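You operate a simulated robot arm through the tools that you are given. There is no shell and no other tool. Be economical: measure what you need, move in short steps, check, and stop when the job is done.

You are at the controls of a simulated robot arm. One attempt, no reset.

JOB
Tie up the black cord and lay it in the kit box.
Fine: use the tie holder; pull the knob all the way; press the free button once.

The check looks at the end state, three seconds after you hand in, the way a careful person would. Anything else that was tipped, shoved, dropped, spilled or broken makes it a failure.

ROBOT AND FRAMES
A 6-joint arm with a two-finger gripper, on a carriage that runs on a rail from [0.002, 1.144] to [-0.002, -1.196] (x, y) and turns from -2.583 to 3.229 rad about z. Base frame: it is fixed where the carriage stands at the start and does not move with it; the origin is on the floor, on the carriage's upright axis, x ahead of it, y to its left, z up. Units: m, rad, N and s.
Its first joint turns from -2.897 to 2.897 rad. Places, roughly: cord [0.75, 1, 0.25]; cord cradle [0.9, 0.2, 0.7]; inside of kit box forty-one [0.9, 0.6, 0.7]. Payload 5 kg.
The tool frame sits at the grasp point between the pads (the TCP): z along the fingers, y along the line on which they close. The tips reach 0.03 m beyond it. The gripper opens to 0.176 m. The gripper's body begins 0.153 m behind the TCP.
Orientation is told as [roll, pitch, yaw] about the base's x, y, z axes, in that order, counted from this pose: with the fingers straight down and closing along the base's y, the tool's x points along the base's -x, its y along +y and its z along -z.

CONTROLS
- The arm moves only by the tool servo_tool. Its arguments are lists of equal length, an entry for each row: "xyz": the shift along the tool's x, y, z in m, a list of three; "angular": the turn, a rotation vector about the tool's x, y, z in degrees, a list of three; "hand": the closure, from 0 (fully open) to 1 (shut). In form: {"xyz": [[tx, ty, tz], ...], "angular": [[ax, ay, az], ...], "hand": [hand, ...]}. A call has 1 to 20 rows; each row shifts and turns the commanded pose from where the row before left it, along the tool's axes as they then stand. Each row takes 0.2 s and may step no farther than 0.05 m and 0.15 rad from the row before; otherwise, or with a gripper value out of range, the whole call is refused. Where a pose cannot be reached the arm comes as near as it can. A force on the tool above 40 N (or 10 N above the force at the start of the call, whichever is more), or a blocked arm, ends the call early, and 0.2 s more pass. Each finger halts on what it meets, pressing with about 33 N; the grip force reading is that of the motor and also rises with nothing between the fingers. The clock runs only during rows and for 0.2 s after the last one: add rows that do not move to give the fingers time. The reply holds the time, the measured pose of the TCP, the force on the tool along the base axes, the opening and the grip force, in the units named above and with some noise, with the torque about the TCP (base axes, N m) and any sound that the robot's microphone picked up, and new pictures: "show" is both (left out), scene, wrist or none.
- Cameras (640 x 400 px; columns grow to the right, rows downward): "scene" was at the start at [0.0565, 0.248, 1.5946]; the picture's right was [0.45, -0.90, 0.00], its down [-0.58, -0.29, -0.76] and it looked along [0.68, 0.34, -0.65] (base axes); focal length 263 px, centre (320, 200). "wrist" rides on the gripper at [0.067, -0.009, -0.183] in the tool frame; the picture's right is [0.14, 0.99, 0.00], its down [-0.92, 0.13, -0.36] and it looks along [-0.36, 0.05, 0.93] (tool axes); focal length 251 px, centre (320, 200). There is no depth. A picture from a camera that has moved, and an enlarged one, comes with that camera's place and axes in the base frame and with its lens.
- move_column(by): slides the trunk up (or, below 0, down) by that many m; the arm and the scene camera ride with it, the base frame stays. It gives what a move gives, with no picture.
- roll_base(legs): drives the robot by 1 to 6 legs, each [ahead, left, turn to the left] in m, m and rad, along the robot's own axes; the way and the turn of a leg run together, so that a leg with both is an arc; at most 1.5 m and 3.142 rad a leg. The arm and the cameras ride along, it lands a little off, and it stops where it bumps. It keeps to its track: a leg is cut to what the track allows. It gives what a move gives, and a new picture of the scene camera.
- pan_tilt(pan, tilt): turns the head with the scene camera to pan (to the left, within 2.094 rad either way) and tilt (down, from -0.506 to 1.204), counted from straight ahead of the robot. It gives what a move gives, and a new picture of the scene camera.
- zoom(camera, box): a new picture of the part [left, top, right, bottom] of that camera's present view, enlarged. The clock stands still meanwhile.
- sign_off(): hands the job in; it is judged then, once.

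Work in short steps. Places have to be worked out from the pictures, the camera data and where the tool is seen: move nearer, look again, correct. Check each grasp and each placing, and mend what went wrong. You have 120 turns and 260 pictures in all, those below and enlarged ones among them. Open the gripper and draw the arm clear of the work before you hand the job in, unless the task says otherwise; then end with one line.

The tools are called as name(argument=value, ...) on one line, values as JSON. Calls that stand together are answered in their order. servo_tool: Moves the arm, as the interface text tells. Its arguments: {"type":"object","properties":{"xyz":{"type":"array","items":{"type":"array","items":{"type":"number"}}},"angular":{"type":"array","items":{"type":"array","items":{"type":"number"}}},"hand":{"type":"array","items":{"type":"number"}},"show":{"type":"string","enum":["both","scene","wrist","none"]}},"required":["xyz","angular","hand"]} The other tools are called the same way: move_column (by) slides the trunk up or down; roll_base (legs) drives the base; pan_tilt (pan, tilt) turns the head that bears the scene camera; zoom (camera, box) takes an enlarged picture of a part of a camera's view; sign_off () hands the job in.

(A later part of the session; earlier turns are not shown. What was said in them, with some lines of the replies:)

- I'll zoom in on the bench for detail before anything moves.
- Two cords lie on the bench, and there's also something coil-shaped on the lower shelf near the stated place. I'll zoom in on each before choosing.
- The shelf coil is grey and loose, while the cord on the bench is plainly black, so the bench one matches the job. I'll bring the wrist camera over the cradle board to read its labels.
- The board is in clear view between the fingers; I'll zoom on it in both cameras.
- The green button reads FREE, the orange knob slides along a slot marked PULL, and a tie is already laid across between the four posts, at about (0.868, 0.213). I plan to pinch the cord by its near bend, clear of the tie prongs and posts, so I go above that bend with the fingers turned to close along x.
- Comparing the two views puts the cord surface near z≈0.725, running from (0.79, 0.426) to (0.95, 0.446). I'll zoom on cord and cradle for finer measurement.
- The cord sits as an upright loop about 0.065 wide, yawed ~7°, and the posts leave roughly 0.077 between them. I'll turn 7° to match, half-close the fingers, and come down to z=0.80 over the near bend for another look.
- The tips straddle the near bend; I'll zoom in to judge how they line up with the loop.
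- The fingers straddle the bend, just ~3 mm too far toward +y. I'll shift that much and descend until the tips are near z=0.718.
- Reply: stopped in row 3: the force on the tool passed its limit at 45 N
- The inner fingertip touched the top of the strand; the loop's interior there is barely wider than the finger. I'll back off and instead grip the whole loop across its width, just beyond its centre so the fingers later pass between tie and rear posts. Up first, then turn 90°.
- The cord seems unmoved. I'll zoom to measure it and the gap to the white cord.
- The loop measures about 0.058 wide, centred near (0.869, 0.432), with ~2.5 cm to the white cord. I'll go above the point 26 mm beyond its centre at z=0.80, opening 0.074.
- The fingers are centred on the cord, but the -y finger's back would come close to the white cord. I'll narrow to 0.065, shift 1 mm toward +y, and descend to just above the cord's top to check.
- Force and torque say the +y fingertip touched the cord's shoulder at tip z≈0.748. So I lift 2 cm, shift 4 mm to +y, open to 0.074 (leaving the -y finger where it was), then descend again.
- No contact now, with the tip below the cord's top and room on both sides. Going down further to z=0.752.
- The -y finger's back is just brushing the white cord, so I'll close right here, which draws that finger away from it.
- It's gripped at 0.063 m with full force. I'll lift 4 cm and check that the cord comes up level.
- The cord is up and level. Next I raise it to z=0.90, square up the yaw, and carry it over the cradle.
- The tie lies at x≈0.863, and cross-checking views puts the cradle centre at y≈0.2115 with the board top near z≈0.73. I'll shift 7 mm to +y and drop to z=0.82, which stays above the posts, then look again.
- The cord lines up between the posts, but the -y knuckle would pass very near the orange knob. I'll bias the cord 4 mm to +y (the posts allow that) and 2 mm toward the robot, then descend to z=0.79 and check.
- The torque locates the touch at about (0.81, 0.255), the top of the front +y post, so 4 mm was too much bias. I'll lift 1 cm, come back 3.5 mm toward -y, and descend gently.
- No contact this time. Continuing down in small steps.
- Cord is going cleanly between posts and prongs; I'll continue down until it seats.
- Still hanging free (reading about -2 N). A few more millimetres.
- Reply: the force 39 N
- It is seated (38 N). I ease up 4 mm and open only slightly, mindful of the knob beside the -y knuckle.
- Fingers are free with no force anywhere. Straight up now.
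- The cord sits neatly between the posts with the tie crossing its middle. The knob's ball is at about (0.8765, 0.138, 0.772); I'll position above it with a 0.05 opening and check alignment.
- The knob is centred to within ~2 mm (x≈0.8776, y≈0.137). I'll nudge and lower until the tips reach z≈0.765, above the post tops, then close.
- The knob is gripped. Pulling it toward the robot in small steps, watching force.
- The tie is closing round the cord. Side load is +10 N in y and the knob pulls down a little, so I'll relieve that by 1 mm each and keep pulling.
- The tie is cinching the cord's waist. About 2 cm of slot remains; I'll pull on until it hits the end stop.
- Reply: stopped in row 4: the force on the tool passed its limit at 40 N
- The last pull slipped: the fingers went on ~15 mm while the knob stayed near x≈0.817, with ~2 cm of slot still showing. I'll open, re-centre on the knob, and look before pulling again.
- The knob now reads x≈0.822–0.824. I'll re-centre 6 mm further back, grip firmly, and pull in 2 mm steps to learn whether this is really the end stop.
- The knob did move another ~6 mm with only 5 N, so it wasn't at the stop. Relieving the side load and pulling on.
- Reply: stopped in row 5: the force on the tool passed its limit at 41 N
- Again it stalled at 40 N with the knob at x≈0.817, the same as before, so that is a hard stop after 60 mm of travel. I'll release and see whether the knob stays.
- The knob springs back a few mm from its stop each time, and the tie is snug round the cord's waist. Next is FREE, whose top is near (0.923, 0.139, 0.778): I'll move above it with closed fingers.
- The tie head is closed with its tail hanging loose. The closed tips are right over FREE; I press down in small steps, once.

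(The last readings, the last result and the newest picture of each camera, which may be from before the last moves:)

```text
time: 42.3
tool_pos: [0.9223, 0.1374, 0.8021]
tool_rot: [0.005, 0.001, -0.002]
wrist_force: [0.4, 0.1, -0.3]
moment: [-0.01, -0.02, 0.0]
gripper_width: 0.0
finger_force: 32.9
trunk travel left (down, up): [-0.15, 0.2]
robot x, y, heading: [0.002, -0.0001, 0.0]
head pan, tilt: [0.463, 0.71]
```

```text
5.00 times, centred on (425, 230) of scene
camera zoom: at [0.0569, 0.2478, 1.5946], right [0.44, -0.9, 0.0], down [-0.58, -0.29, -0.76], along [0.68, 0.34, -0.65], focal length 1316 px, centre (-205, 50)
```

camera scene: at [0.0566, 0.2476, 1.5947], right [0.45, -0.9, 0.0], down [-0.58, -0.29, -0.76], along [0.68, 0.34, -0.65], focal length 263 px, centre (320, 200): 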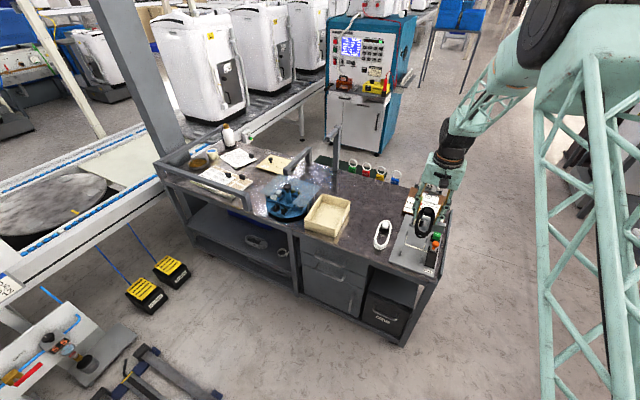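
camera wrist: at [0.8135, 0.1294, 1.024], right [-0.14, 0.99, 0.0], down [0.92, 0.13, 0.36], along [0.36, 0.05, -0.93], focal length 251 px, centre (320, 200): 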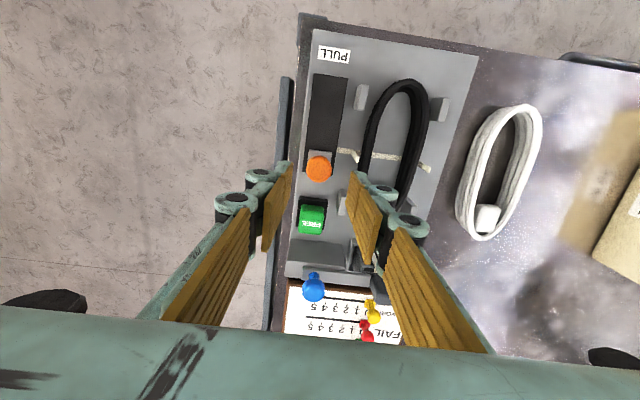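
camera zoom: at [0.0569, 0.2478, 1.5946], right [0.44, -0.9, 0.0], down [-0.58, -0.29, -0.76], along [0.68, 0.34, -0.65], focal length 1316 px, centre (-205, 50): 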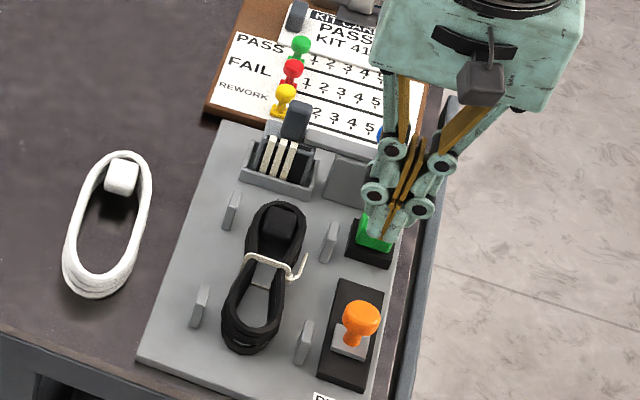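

Tips at z≈0.772 with no contact yet, so the button top is a bit lower. Continuing down in 2–3 mm steps.

servo_tool(xyz=[[0, 0, 0.003], [0, 0, 0.003], [0, 0, 0.003], [0, 0, 0]], angular=[[0, 0, 0], [0, 0, 0], [0, 0, 0], [0, 0, 0]], hand=[1, 1, 1, 1], show="none")

zoom(camera="scene", box=[400, 205, 450, 265])

```text
time: 43.3
tool_pos: [0.9219, 0.1371, 0.7941]
tool_rot: [0.005, 0.0, -0.002]
wrist_force: [-0.2, 0.8, 0.0]
moment: [0.01, 0.03, 0.02]
gripper_width: 0.0002
finger_force: 33.3
trunk travel left (down, up): [-0.15, 0.2]
robot x, y, heading: [-0.0011, 0.0001, -0.004]
head pan, tilt: [0.463, 0.71]
```

```text
6.67 times, centred on (425, 235) of scene
camera zoom: at [0.0569, 0.2478, 1.5946], right [0.44, -0.9, 0.0], down [-0.58, -0.29, -0.76], along [0.68, 0.34, -0.65], focal length 1755 px, centre (-380, -33)
```

zoom: 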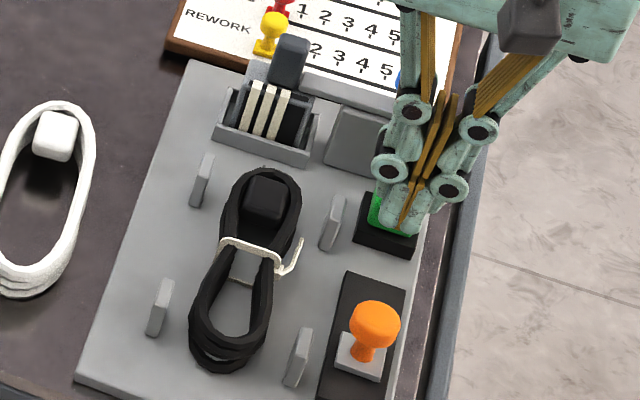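

Very nearly there; still no force. Continuing.

servo_tool(xyz=[[0, 0, 0.002], [0, 0, 0.002], [0, 0, 0.002], [0, 0, 0.002]], angular=[[0, 0, 0], [0, 0, 0], [0, 0, 0], [0, 0, 0]], hand=[1, 1, 1, 1], show="none")

zoom(camera="scene", box=[400, 205, 450, 265])

```text
time: 44.3
tool_pos: [0.9232, 0.1362, 0.7857]
tool_rot: [0.005, 0.0, -0.002]
wrist_force: [-0.3, -1.4, 2.9]
moment: [-0.04, -0.04, -0.01]
gripper_width: 0.006
finger_force: 45.1
trunk travel left (down, up): [-0.15, 0.2]
robot x, y, heading: [0.0018, -0.003, -0.004]
head pan, tilt: [0.463, 0.71]
heard: click
```

```text
6.67 times, centred on (425, 235) of scene
camera zoom: at [0.0566, 0.2477, 1.5947], right [0.44, -0.9, 0.0], down [-0.58, -0.29, -0.76], along [0.68, 0.34, -0.65], focal length 1755 px, centre (-380, -33)
```

zoom: 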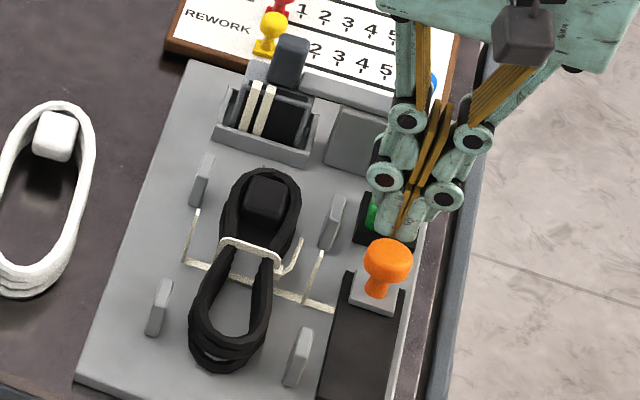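

A click: the knob sprang home, a fresh tie fed in, and the cord's tie is freed. I lift straight off the button.

servo_tool(xyz=[[0, 0, -0.02], [0, 0, -0.04], [0, 0, -0.04], [0, 0, -0.04], [0, 0, 0]], angular=[[0, 0, 0], [0, 0, 0], [0, 0, 0], [0, 0, 0], [0, 0, 0]], hand=[1, 1, 1, 0.9, 0.62], show="none")

zoom(camera="scene", box=[390, 190, 460, 280])

zoom(camera="wrist", box=[240, 40, 440, 200])

```text
time: 45.5
tool_pos: [0.9218, 0.1369, 0.925]
tool_rot: [0.006, 0.001, -0.002]
wrist_force: [-0.3, -0.5, 1.3]
moment: [0.0, -0.11, 0.0]
gripper_width: 0.0667
finger_force: 0.0
trunk travel left (down, up): [-0.15, 0.2]
robot x, y, heading: [-0.0013, 0.0014, -0.004]
head pan, tilt: [0.463, 0.71]
```

```text
4.44 times, centred on (425, 235) of scene
camera zoom: at [0.056, 0.2477, 1.5946], right [0.44, -0.9, 0.0], down [-0.58, -0.29, -0.76], along [0.68, 0.34, -0.65], focal length 1170 px, centre (-147, 44)
```

zoom: 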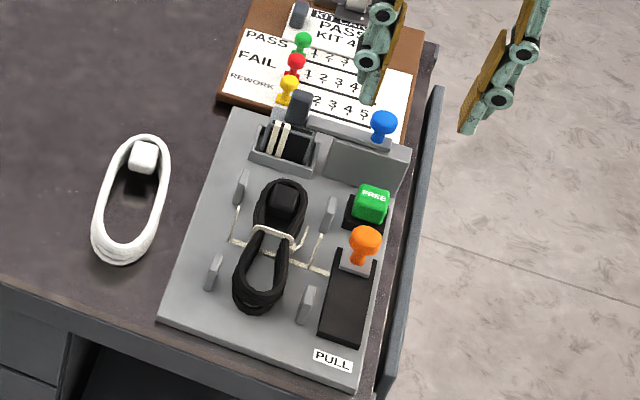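

```text
2.50 times, centred on (340, 120) of wrist
camera zoom: at [0.8561, 0.1268, 1.1102], right [-0.14, 0.99, 0.01], down [0.92, 0.13, 0.36], along [0.36, 0.05, -0.93], focal length 629 px, centre (270, 400)
```

zoom: 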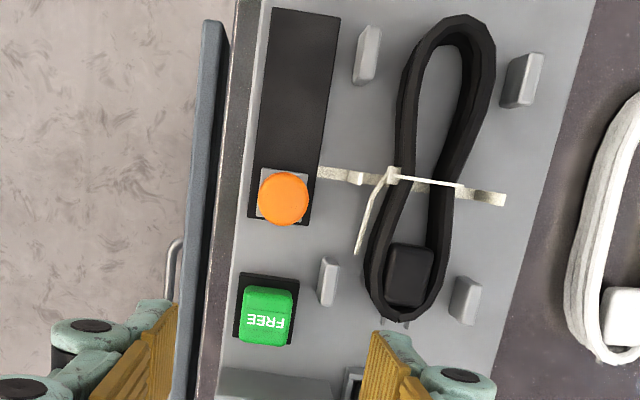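

The cord is tied at the waist and freed. I'll pick it by the front lobe, with the fingers between the front posts and the new tie (x≈0.838), which also stays clear of the knob. Moving above at z=0.85.

servo_tool(xyz=[[0.028, 0.025, 0], [0.028, 0.025, 0], [0.0278, 0.025, 0], [0, 0, 0.035], [0, 0, 0.04], [0, 0, 0]], angular=[[0, 0, 0], [0, 0, 0], [0, 0, 0], [0, 0, 0], [0, 0, 0], [0, 0, 0]], hand=[0.6, 0.6, 0.6, 0.6, 0.6, 0.6], show="none")

zoom(camera="wrist", box=[220, 60, 420, 220])

zoom(camera="scene", box=[390, 190, 460, 280])

```text
time: 46.9
tool_pos: [0.8404, 0.2112, 0.8495]
tool_rot: [0.005, 0.001, -0.002]
wrist_force: [0.8, 0.3, -2.1]
moment: [-0.04, 0.17, 0.0]
gripper_width: 0.0702
finger_force: 0.0
trunk travel left (down, up): [-0.15, 0.2]
robot x, y, heading: [-0.0017, 0.0006, -0.001]
head pan, tilt: [0.463, 0.71]
```

```text
2.50 times, centred on (320, 140) of wrist
camera zoom: at [0.7736, 0.2008, 1.0339], right [-0.14, 0.99, 0.01], down [0.92, 0.13, 0.36], along [0.36, 0.05, -0.93], focal length 629 px, centre (320, 350)
```

zoom: 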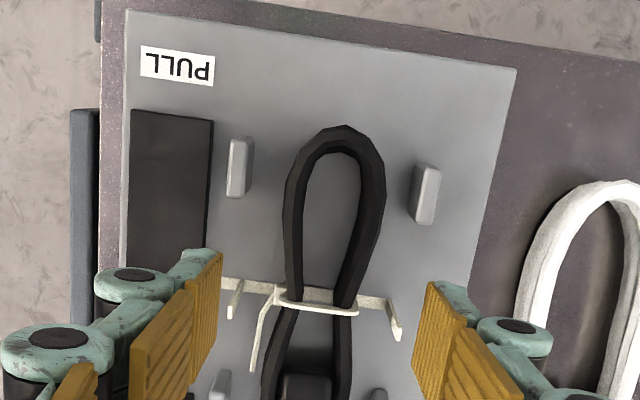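

```text
4.44 times, centred on (425, 235) of scene
camera zoom: at [0.0581, 0.248, 1.5946], right [0.44, -0.9, 0.0], down [-0.58, -0.29, -0.76], along [0.68, 0.34, -0.65], focal length 1170 px, centre (-147, 44)
```

zoom: 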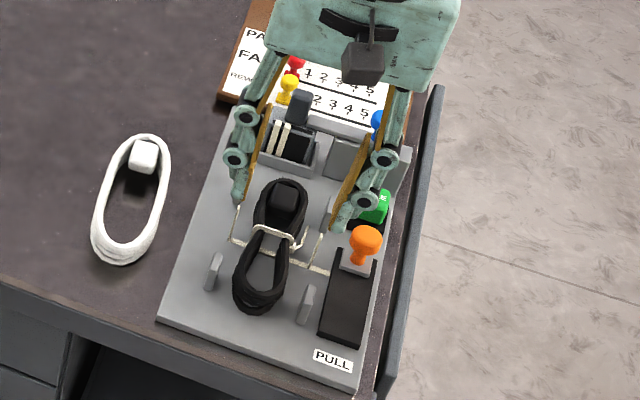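

Alignment is good; I'll shift 3.5 mm toward the robot and 2 mm to +y for prong clearance, then descend to z=0.768.

servo_tool(xyz=[[0.0035, 0.002, 0.02], [0, 0, 0.02], [0, 0, 0.015], [0, 0, 0.015], [0, 0, 0.01], [0, 0, 0]], angular=[[0, 0, 0], [0, 0, 0], [0, 0, 0], [0, 0, 0], [0, 0, 0], [0, 0, 0]], hand=[0.6, 0.6, 0.6, 0.6, 0.6, 0.6], show="none")

zoom(camera="wrist", box=[220, 60, 420, 220])

zoom(camera="scene", box=[395, 200, 455, 280])

```text
time: 48.3
tool_pos: [0.8356, 0.214, 0.7698]
tool_rot: [0.005, 0.0, 0.0]
wrist_force: [0.3, 0.6, -0.7]
moment: [0.03, 0.06, -0.01]
gripper_width: 0.0704
finger_force: 0.1
trunk travel left (down, up): [-0.15, 0.2]
robot x, y, heading: [-0.0002, 0.0038, 0.002]
head pan, tilt: [0.463, 0.71]
```

```text
2.50 times, centred on (320, 140) of wrist
camera zoom: at [0.7692, 0.2039, 0.9553], right [-0.14, 0.99, 0.01], down [0.92, 0.13, 0.36], along [0.36, 0.05, -0.93], focal length 629 px, centre (320, 350)
```

zoom: 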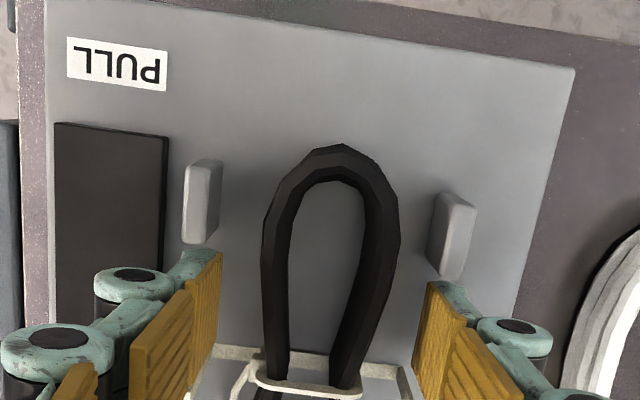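

```text
5.00 times, centred on (425, 240) of scene
camera zoom: at [0.0572, 0.2479, 1.5946], right [0.44, -0.9, 0.0], down [-0.58, -0.29, -0.76], along [0.68, 0.34, -0.65], focal length 1316 px, centre (-205, 0)
```

zoom: 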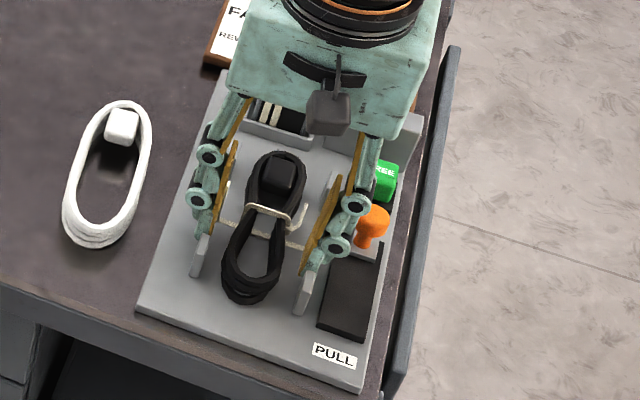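

Clear of posts and prongs. Down 5 mm more and close on the lobe.

servo_tool(xyz=[[0, 0, 0.005], [0, 0, 0], [0, 0, 0], [0, 0, 0]], angular=[[0, 0, 0], [0, 0, 0], [0, 0, 0], [0, 0, 0]], hand=[0.6, 0.72, 0.8, 0.8], show="none")

zoom(camera="wrist", box=[220, 60, 420, 220])

```text
time: 49.3
tool_pos: [0.8358, 0.2139, 0.7654]
tool_rot: [0.005, 0.001, 0.0]
wrist_force: [0.0, -0.6, 0.4]
moment: [0.02, 0.03, -0.03]
gripper_width: 0.0633
finger_force: 33.1
trunk travel left (down, up): [-0.15, 0.2]
robot x, y, heading: [0.004, 0.0004, -0.005]
head pan, tilt: [0.463, 0.71]
```

```text
2.50 times, centred on (320, 140) of wrist
camera zoom: at [0.769, 0.2038, 0.9505], right [-0.14, 0.99, 0.01], down [0.92, 0.13, 0.36], along [0.36, 0.05, -0.93], focal length 629 px, centre (320, 350)
```

zoom: 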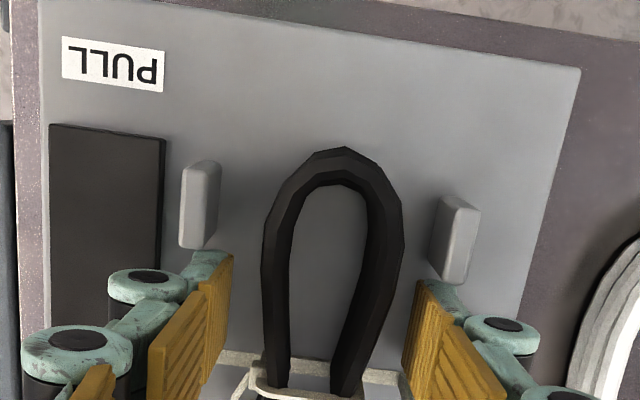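

It grips at 0.063 as before. Lifting 5 cm to check the cord comes free of the cradle.

servo_tool(xyz=[[0, 0, -0.008], [0, 0, -0.012], [0, 0, -0.02], [0, 0, -0.02], [0, 0, 0]], angular=[[0, 0, 0], [0, 0, 0], [0, 0, 0], [0, 0, 0], [0, 0, 0]], hand=[0.8, 0.8, 0.8, 0.8, 0.8], show="wrist")

zoom(camera="scene", box=[395, 190, 455, 270])

```text
time: 50.5
tool_pos: [0.8347, 0.2119, 0.8274]
tool_rot: [0.008, -0.001, -0.002]
wrist_force: [-0.3, -0.4, -0.6]
moment: [-0.01, -0.01, 0.03]
gripper_width: 0.0632
finger_force: 32.9
trunk travel left (down, up): [-0.15, 0.2]
robot x, y, heading: [-0.0045, -0.0043, -0.003]
head pan, tilt: [0.463, 0.71]
camera wrist: at [0.7687, 0.2028, 1.0114], right [-0.14, 0.99, 0.01], down [0.92, 0.13, 0.36], along [0.36, 0.05, -0.93], focal length 251 px, centre (320, 200)
```

wrist: 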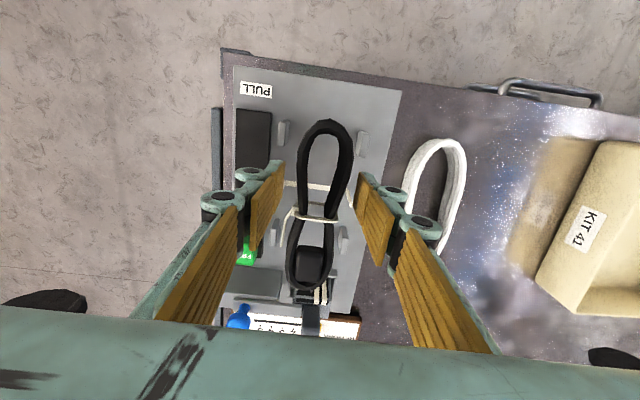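

```text
5.00 times, centred on (425, 230) of scene
camera zoom: at [0.0564, 0.2477, 1.5946], right [0.44, -0.9, 0.0], down [-0.58, -0.29, -0.76], along [0.68, 0.34, -0.65], focal length 1316 px, centre (-205, 50)
```

zoom: 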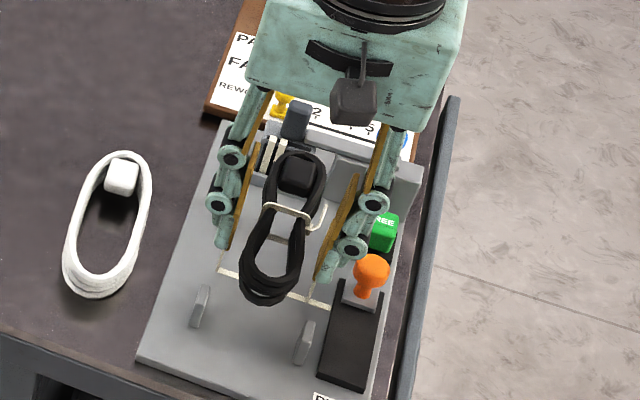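

The tied cord hangs cleanly from the gripper. I'll raise it to z≈0.95 and carry it over to the kit box.

servo_tool(xyz=[[0, 0, -0.04], [0, 0, -0.04], [0, 0, -0.04], [0, 0.04, 0], [0, 0.048, 0], [0, 0.048, 0], [0, 0.048, 0], [0, 0.048, 0], [0, 0.048, 0], [0, 0.048, 0], [0, 0.04, 0], [0, 0, 0]], angular=[[0, 0, 0], [0, 0, 0], [0, 0, 0], [0, 0, 0], [0, 0, 0], [0, 0, 0], [0, 0, 0], [0, 0, 0], [0, 0, 0], [0, 0, 0], [0, 0, 0], [0, 0, 0]], hand=[0.8, 0.8, 0.8, 0.8, 0.8, 0.8, 0.8, 0.8, 0.8, 0.8, 0.8, 0.8])

zoom(camera="scene", box=[280, 170, 380, 260])

```text
time: 53.1
tool_pos: [0.8355, 0.5827, 0.9481]
tool_rot: [0.006, 0.001, 0.0]
wrist_force: [-0.3, 1.2, -2.5]
moment: [-0.08, 0.0, -0.01]
gripper_width: 0.0631
finger_force: 33.3
trunk travel left (down, up): [-0.15, 0.2]
robot x, y, heading: [0.0006, -0.0019, -0.002]
head pan, tilt: [0.463, 0.71]
camera scene: at [0.057, 0.2481, 1.5946], right [0.44, -0.9, 0.0], down [-0.58, -0.29, -0.76], along [0.68, 0.34, -0.65], focal length 263 px, centre (320, 200)
camera wrist: at [0.7696, 0.571, 1.1323], right [-0.14, 0.99, 0.01], down [0.92, 0.13, 0.36], along [0.36, 0.05, -0.93], focal length 251 px, centre (320, 200)
```

scene: 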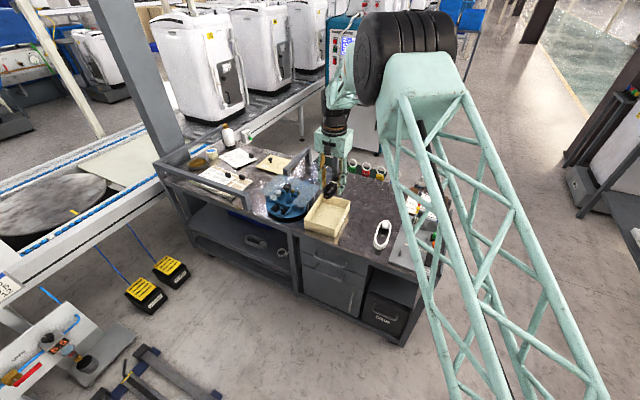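
wrist: 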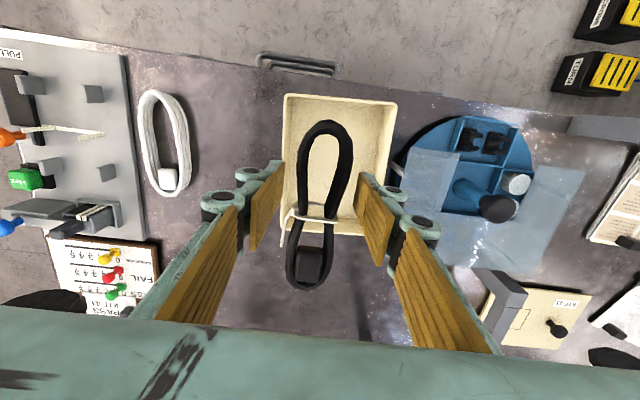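

```text
4.44 times, centred on (330, 215) of scene
camera zoom: at [0.057, 0.2481, 1.5946], right [0.44, -0.9, 0.0], down [-0.58, -0.29, -0.76], along [0.68, 0.34, -0.65], focal length 1170 px, centre (276, 133)
```

zoom: 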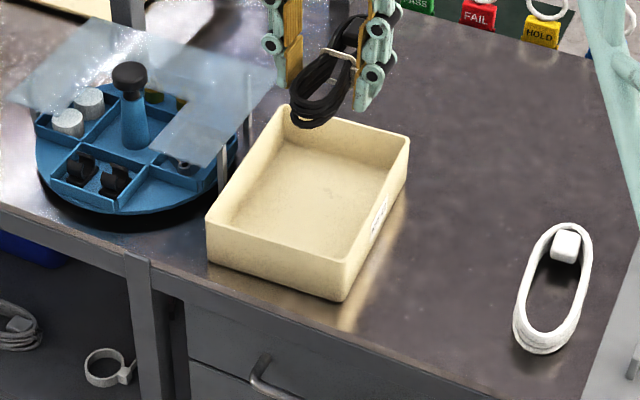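

The box rim runs about x 0.765–0.960, y 0.53–0.69, yawed ~5.5°, centred near (0.862, 0.610). I'll turn 5.5°, centre the cord, and come down to just above the rim to check.

servo_tool(xyz=[[0.0015, 0.0243, 0], [0, 0, 0.03], [0, 0, 0.04], [0, 0, 0.025], [0, 0, 0]], angular=[[0, 0, 0], [0, 0, -5.5], [0, 0, 0], [0, 0, 0], [0, 0, 0]], hand=[0.8, 0.8, 0.8, 0.8, 0.8], show="wrist")

zoom(camera="scene", box=[290, 170, 370, 260])

zoom(camera="wrist", box=[230, 40, 430, 250])

```text
time: 54.3
tool_pos: [0.8349, 0.6058, 0.8517]
tool_rot: [0.003, 0.0, 0.094]
wrist_force: [0.1, 0.8, -1.6]
moment: [-0.01, 0.07, 0.01]
gripper_width: 0.0628
finger_force: 33.4
trunk travel left (down, up): [-0.15, 0.2]
robot x, y, heading: [0.0002, -0.0044, -0.001]
head pan, tilt: [0.463, 0.71]
camera wrist: at [0.7698, 0.5887, 1.036], right [-0.23, 0.97, 0.01], down [0.91, 0.21, 0.36], along [0.35, 0.09, -0.93], focal length 251 px, centre (320, 200)
```

wrist: 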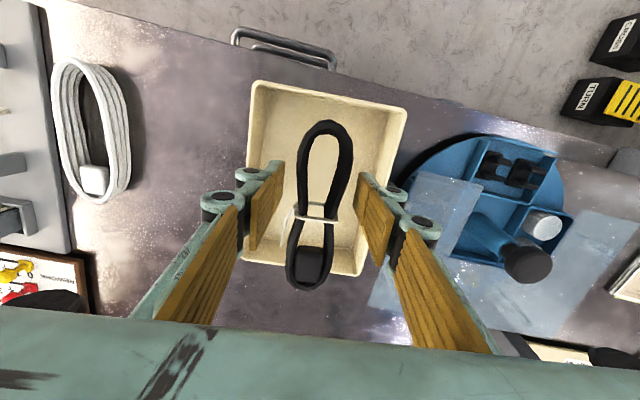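

```text
4.44 times, centred on (330, 215) of scene
camera zoom: at [0.0573, 0.248, 1.5946], right [0.44, -0.9, 0.0], down [-0.58, -0.29, -0.76], along [0.68, 0.34, -0.65], focal length 1170 px, centre (276, 133)
```

zoom: 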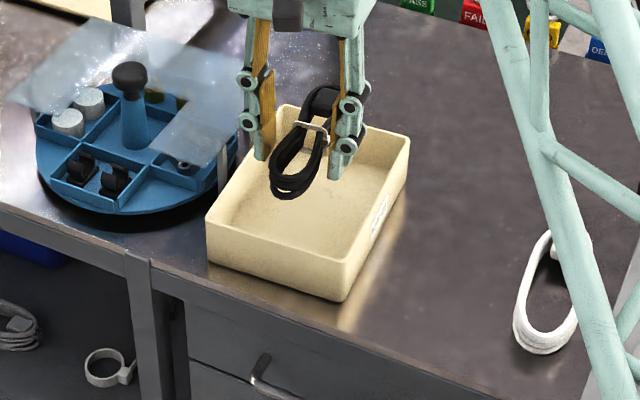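

```text
1.90 times, centred on (330, 145) of wrist
camera zoom: at [0.7698, 0.5887, 1.036], right [-0.23, 0.97, 0.01], down [0.91, 0.21, 0.36], along [0.35, 0.09, -0.93], focal length 479 px, centre (301, 305)
```

zoom: 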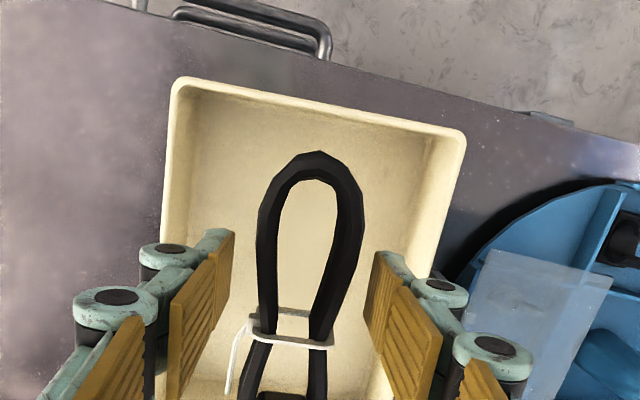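

The cord is centred in the box with margin all round. I'll lower gently inside until it touches the floor.

servo_tool(xyz=[[0, 0, 0.025], [0, 0, 0.025], [0, 0, 0.02], [0, 0, 0.01], [0, 0, 0]], angular=[[0, 0, 0], [0, 0, 0], [0, 0, 0], [0, 0, 0], [0, 0, 0]], hand=[0.8, 0.8, 0.8, 0.8, 0.8], show="wrist")

zoom(camera="scene", box=[290, 170, 370, 260])

```text
time: 55.5
tool_pos: [0.8345, 0.6063, 0.7715]
tool_rot: [0.005, -0.001, 0.093]
wrist_force: [-0.3, 0.6, -1.6]
moment: [-0.03, 0.06, 0.03]
gripper_width: 0.063
finger_force: 32.8
trunk travel left (down, up): [-0.15, 0.2]
robot x, y, heading: [0.0028, -0.0018, 0.002]
head pan, tilt: [0.463, 0.71]
camera wrist: at [0.7693, 0.5895, 0.9564], right [-0.23, 0.97, 0.01], down [0.91, 0.21, 0.36], along [0.35, 0.09, -0.93], focal length 251 px, centre (320, 200)
```

wrist: 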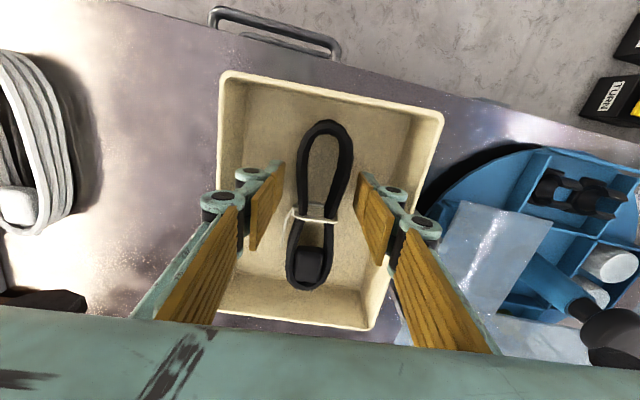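

```text
4.44 times, centred on (330, 215) of scene
camera zoom: at [0.057, 0.2479, 1.5946], right [0.44, -0.9, 0.0], down [-0.58, -0.29, -0.76], along [0.68, 0.34, -0.65], focal length 1170 px, centre (276, 133)
```

zoom: 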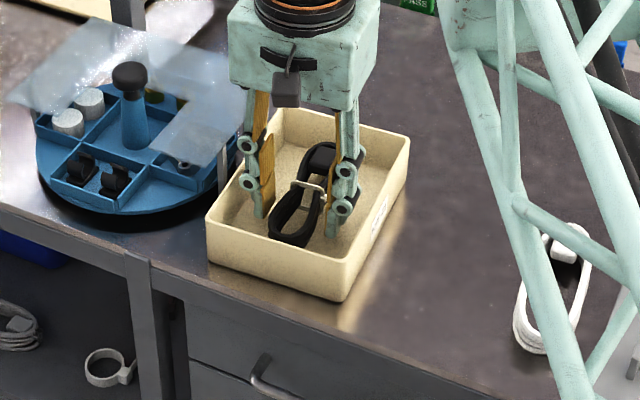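

Well inside the box walls. A few more small steps to the floor.

servo_tool(xyz=[[0, 0, 0.004], [0, 0, 0.004], [0, 0, 0.003], [0, 0, 0]], angular=[[0, 0, 0], [0, 0, 0], [0, 0, 0], [0, 0, 0]], hand=[0.8, 0.8, 0.8, 0.8], show="none")

```text
time: 56.5
tool_pos: [0.8339, 0.6054, 0.7613]
tool_rot: [0.004, -0.002, 0.093]
wrist_force: [-1.2, 0.4, 0.5]
moment: [-0.03, -0.21, 0.01]
gripper_width: 0.0632
finger_force: 32.9
trunk travel left (down, up): [-0.15, 0.2]
robot x, y, heading: [0.0027, 0.001, 0.001]
head pan, tilt: [0.463, 0.71]
```

First light contact shows (torque about y, so the far end is touching). Two more millimetres.

servo_tool(xyz=[[0, 0, 0.002], [0, 0, 0]], angular=[[0, 0, 0], [0, 0, 0]], hand=[0.8, 0.8], show="none")

zoom(camera="wrist", box=[210, 60, 450, 340])

```text
time: 57.1
tool_pos: [0.8348, 0.6077, 0.7613]
tool_rot: [0.008, -0.002, 0.093]
wrist_force: [-1.2, -1.1, 17.5]
moment: [-0.62, 0.32, -0.03]
gripper_width: 0.0633
finger_force: 32.5
trunk travel left (down, up): [-0.15, 0.2]
robot x, y, heading: [0.0016, 0.0029, -0.001]
head pan, tilt: [0.463, 0.71]
```

```text
1.43 times, centred on (330, 200) of wrist
camera zoom: at [0.7692, 0.5896, 0.9461], right [-0.23, 0.97, 0.01], down [0.91, 0.21, 0.37], along [0.35, 0.09, -0.93], focal length 359 px, centre (306, 200)
```

zoom: 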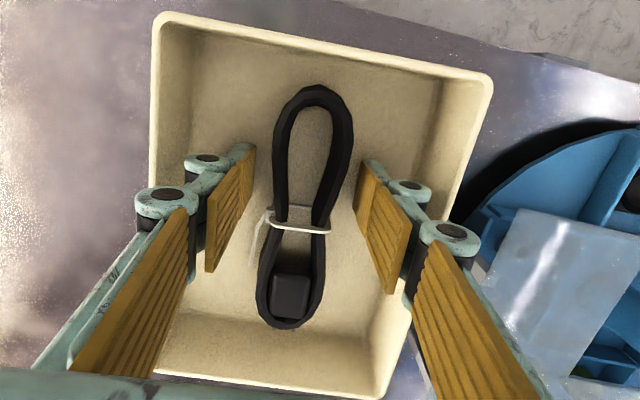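

It's resting on the box floor. I ease off 2 mm, open modestly, and rise straight out.

servo_tool(xyz=[[0, 0, -0.002], [0, 0, 0], [0, 0, 0], [0, 0, -0.01], [0, 0, -0.03], [0, 0, -0.04], [0, 0, -0.04], [0, 0, -0.04], [0, 0, 0]], angular=[[0, 0, 0], [0, 0, 0], [0, 0, 0], [0, 0, 0], [0, 0, 0], [0, 0, 0], [0, 0, 0], [0, 0, 0], [0, 0, 0]], hand=[0.8, 0.6, 0.58, 0.58, 0.58, 0.58, 0.58, 0.58, 0.58])

zoom(camera="scene", box=[290, 170, 370, 260])

zoom(camera="wrist", box=[230, 60, 430, 290])

```text
time: 59.1
tool_pos: [0.834, 0.6059, 0.9229]
tool_rot: [0.005, -0.001, 0.094]
wrist_force: [-0.8, -0.4, 1.2]
moment: [0.02, -0.08, 0.03]
gripper_width: 0.074
finger_force: 0.1
trunk travel left (down, up): [-0.15, 0.2]
robot x, y, heading: [0.0008, -0.0009, -0.007]
head pan, tilt: [0.463, 0.71]
camera scene: at [0.0561, 0.2474, 1.5947], right [0.44, -0.9, 0.0], down [-0.58, -0.29, -0.76], along [0.68, 0.34, -0.65], focal length 263 px, centre (320, 200)
camera wrist: at [0.7685, 0.5886, 1.107], right [-0.23, 0.97, 0.01], down [0.91, 0.21, 0.36], along [0.35, 0.09, -0.93], focal length 251 px, centre (320, 200)
```

scene: 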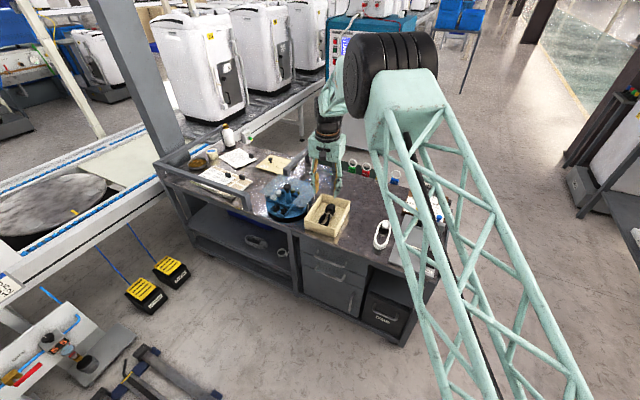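
wrist: 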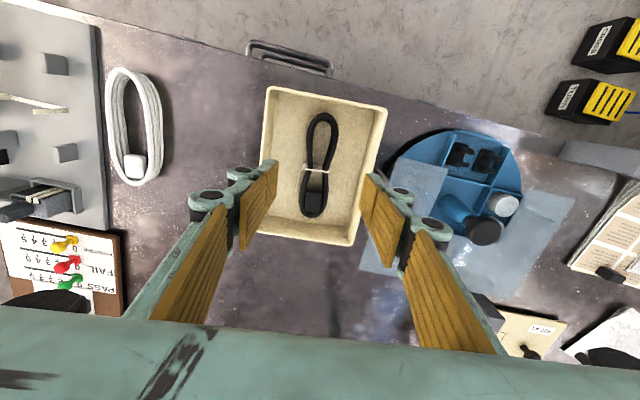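

```text
4.44 times, centred on (330, 215) of scene
camera zoom: at [0.0561, 0.2474, 1.5947], right [0.44, -0.9, 0.0], down [-0.58, -0.29, -0.76], along [0.68, 0.34, -0.65], focal length 1170 px, centre (276, 133)
```

zoom: 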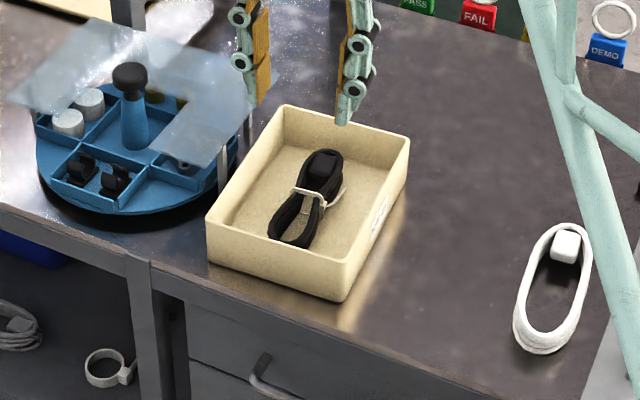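

```text
1.74 times, centred on (330, 175) of wrist
camera zoom: at [0.7685, 0.5886, 1.107], right [-0.23, 0.97, 0.01], down [0.91, 0.21, 0.36], along [0.35, 0.09, -0.93], focal length 437 px, centre (303, 244)
```

zoom: 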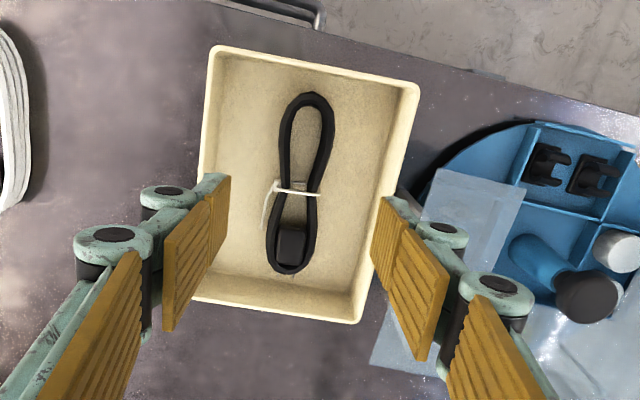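

The tied cord lies flat in kit box 41. I'll raise and draw the arm back, open.

servo_tool(xyz=[[0, 0, -0.045], [0, 0, -0.045], [0.04, 0, -0.02], [0.045, 0, 0], [0.045, 0, 0], [0.045, 0, 0], [0, 0, 0]], angular=[[0, 0, 0], [0, 0, 0], [0, 0, 0], [0, 0, 0], [0, 0, 0], [0, 0, 0], [0, 0, 0]], hand=[0.5, 0.3, 0.1, 0, 0, 0, 0])

```text
time: 60.7
tool_pos: [0.658, 0.5885, 1.0321]
tool_rot: [0.006, -0.001, 0.096]
wrist_force: [-1.3, 0.3, 1.1]
moment: [-0.02, -0.22, 0.01]
gripper_width: 0.1762
finger_force: 0.1
trunk travel left (down, up): [-0.15, 0.2]
robot x, y, heading: [0.0013, -0.0019, -0.001]
head pan, tilt: [0.463, 0.71]
camera scene: at [0.0557, 0.2476, 1.5947], right [0.44, -0.9, 0.0], down [-0.58, -0.29, -0.76], along [0.68, 0.34, -0.65], focal length 263 px, centre (320, 200)
camera wrist: at [0.5932, 0.5713, 1.2159], right [-0.23, 0.97, 0.01], down [0.91, 0.21, 0.36], along [0.35, 0.09, -0.93], focal length 251 px, centre (320, 200)
```

scene: 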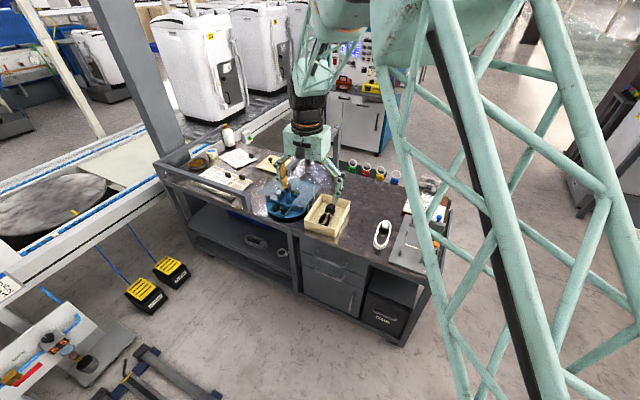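
wrist: 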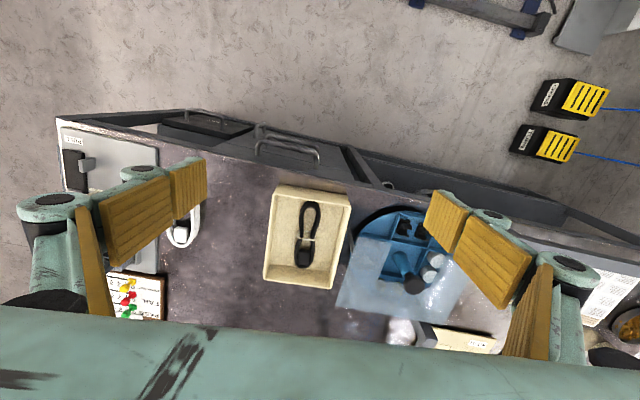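

The arm is clear and open, the tied cord is in kit box 41, and everything else is standing. Handing in.

sign_off()

```text
The job is handed in.
```

The black cord is tied and lies in kit box 41; I pulled the knob until it would go no further and pressed FREE once (one click heard). One finger brushed the white cord and moved it about 2–3 mm.
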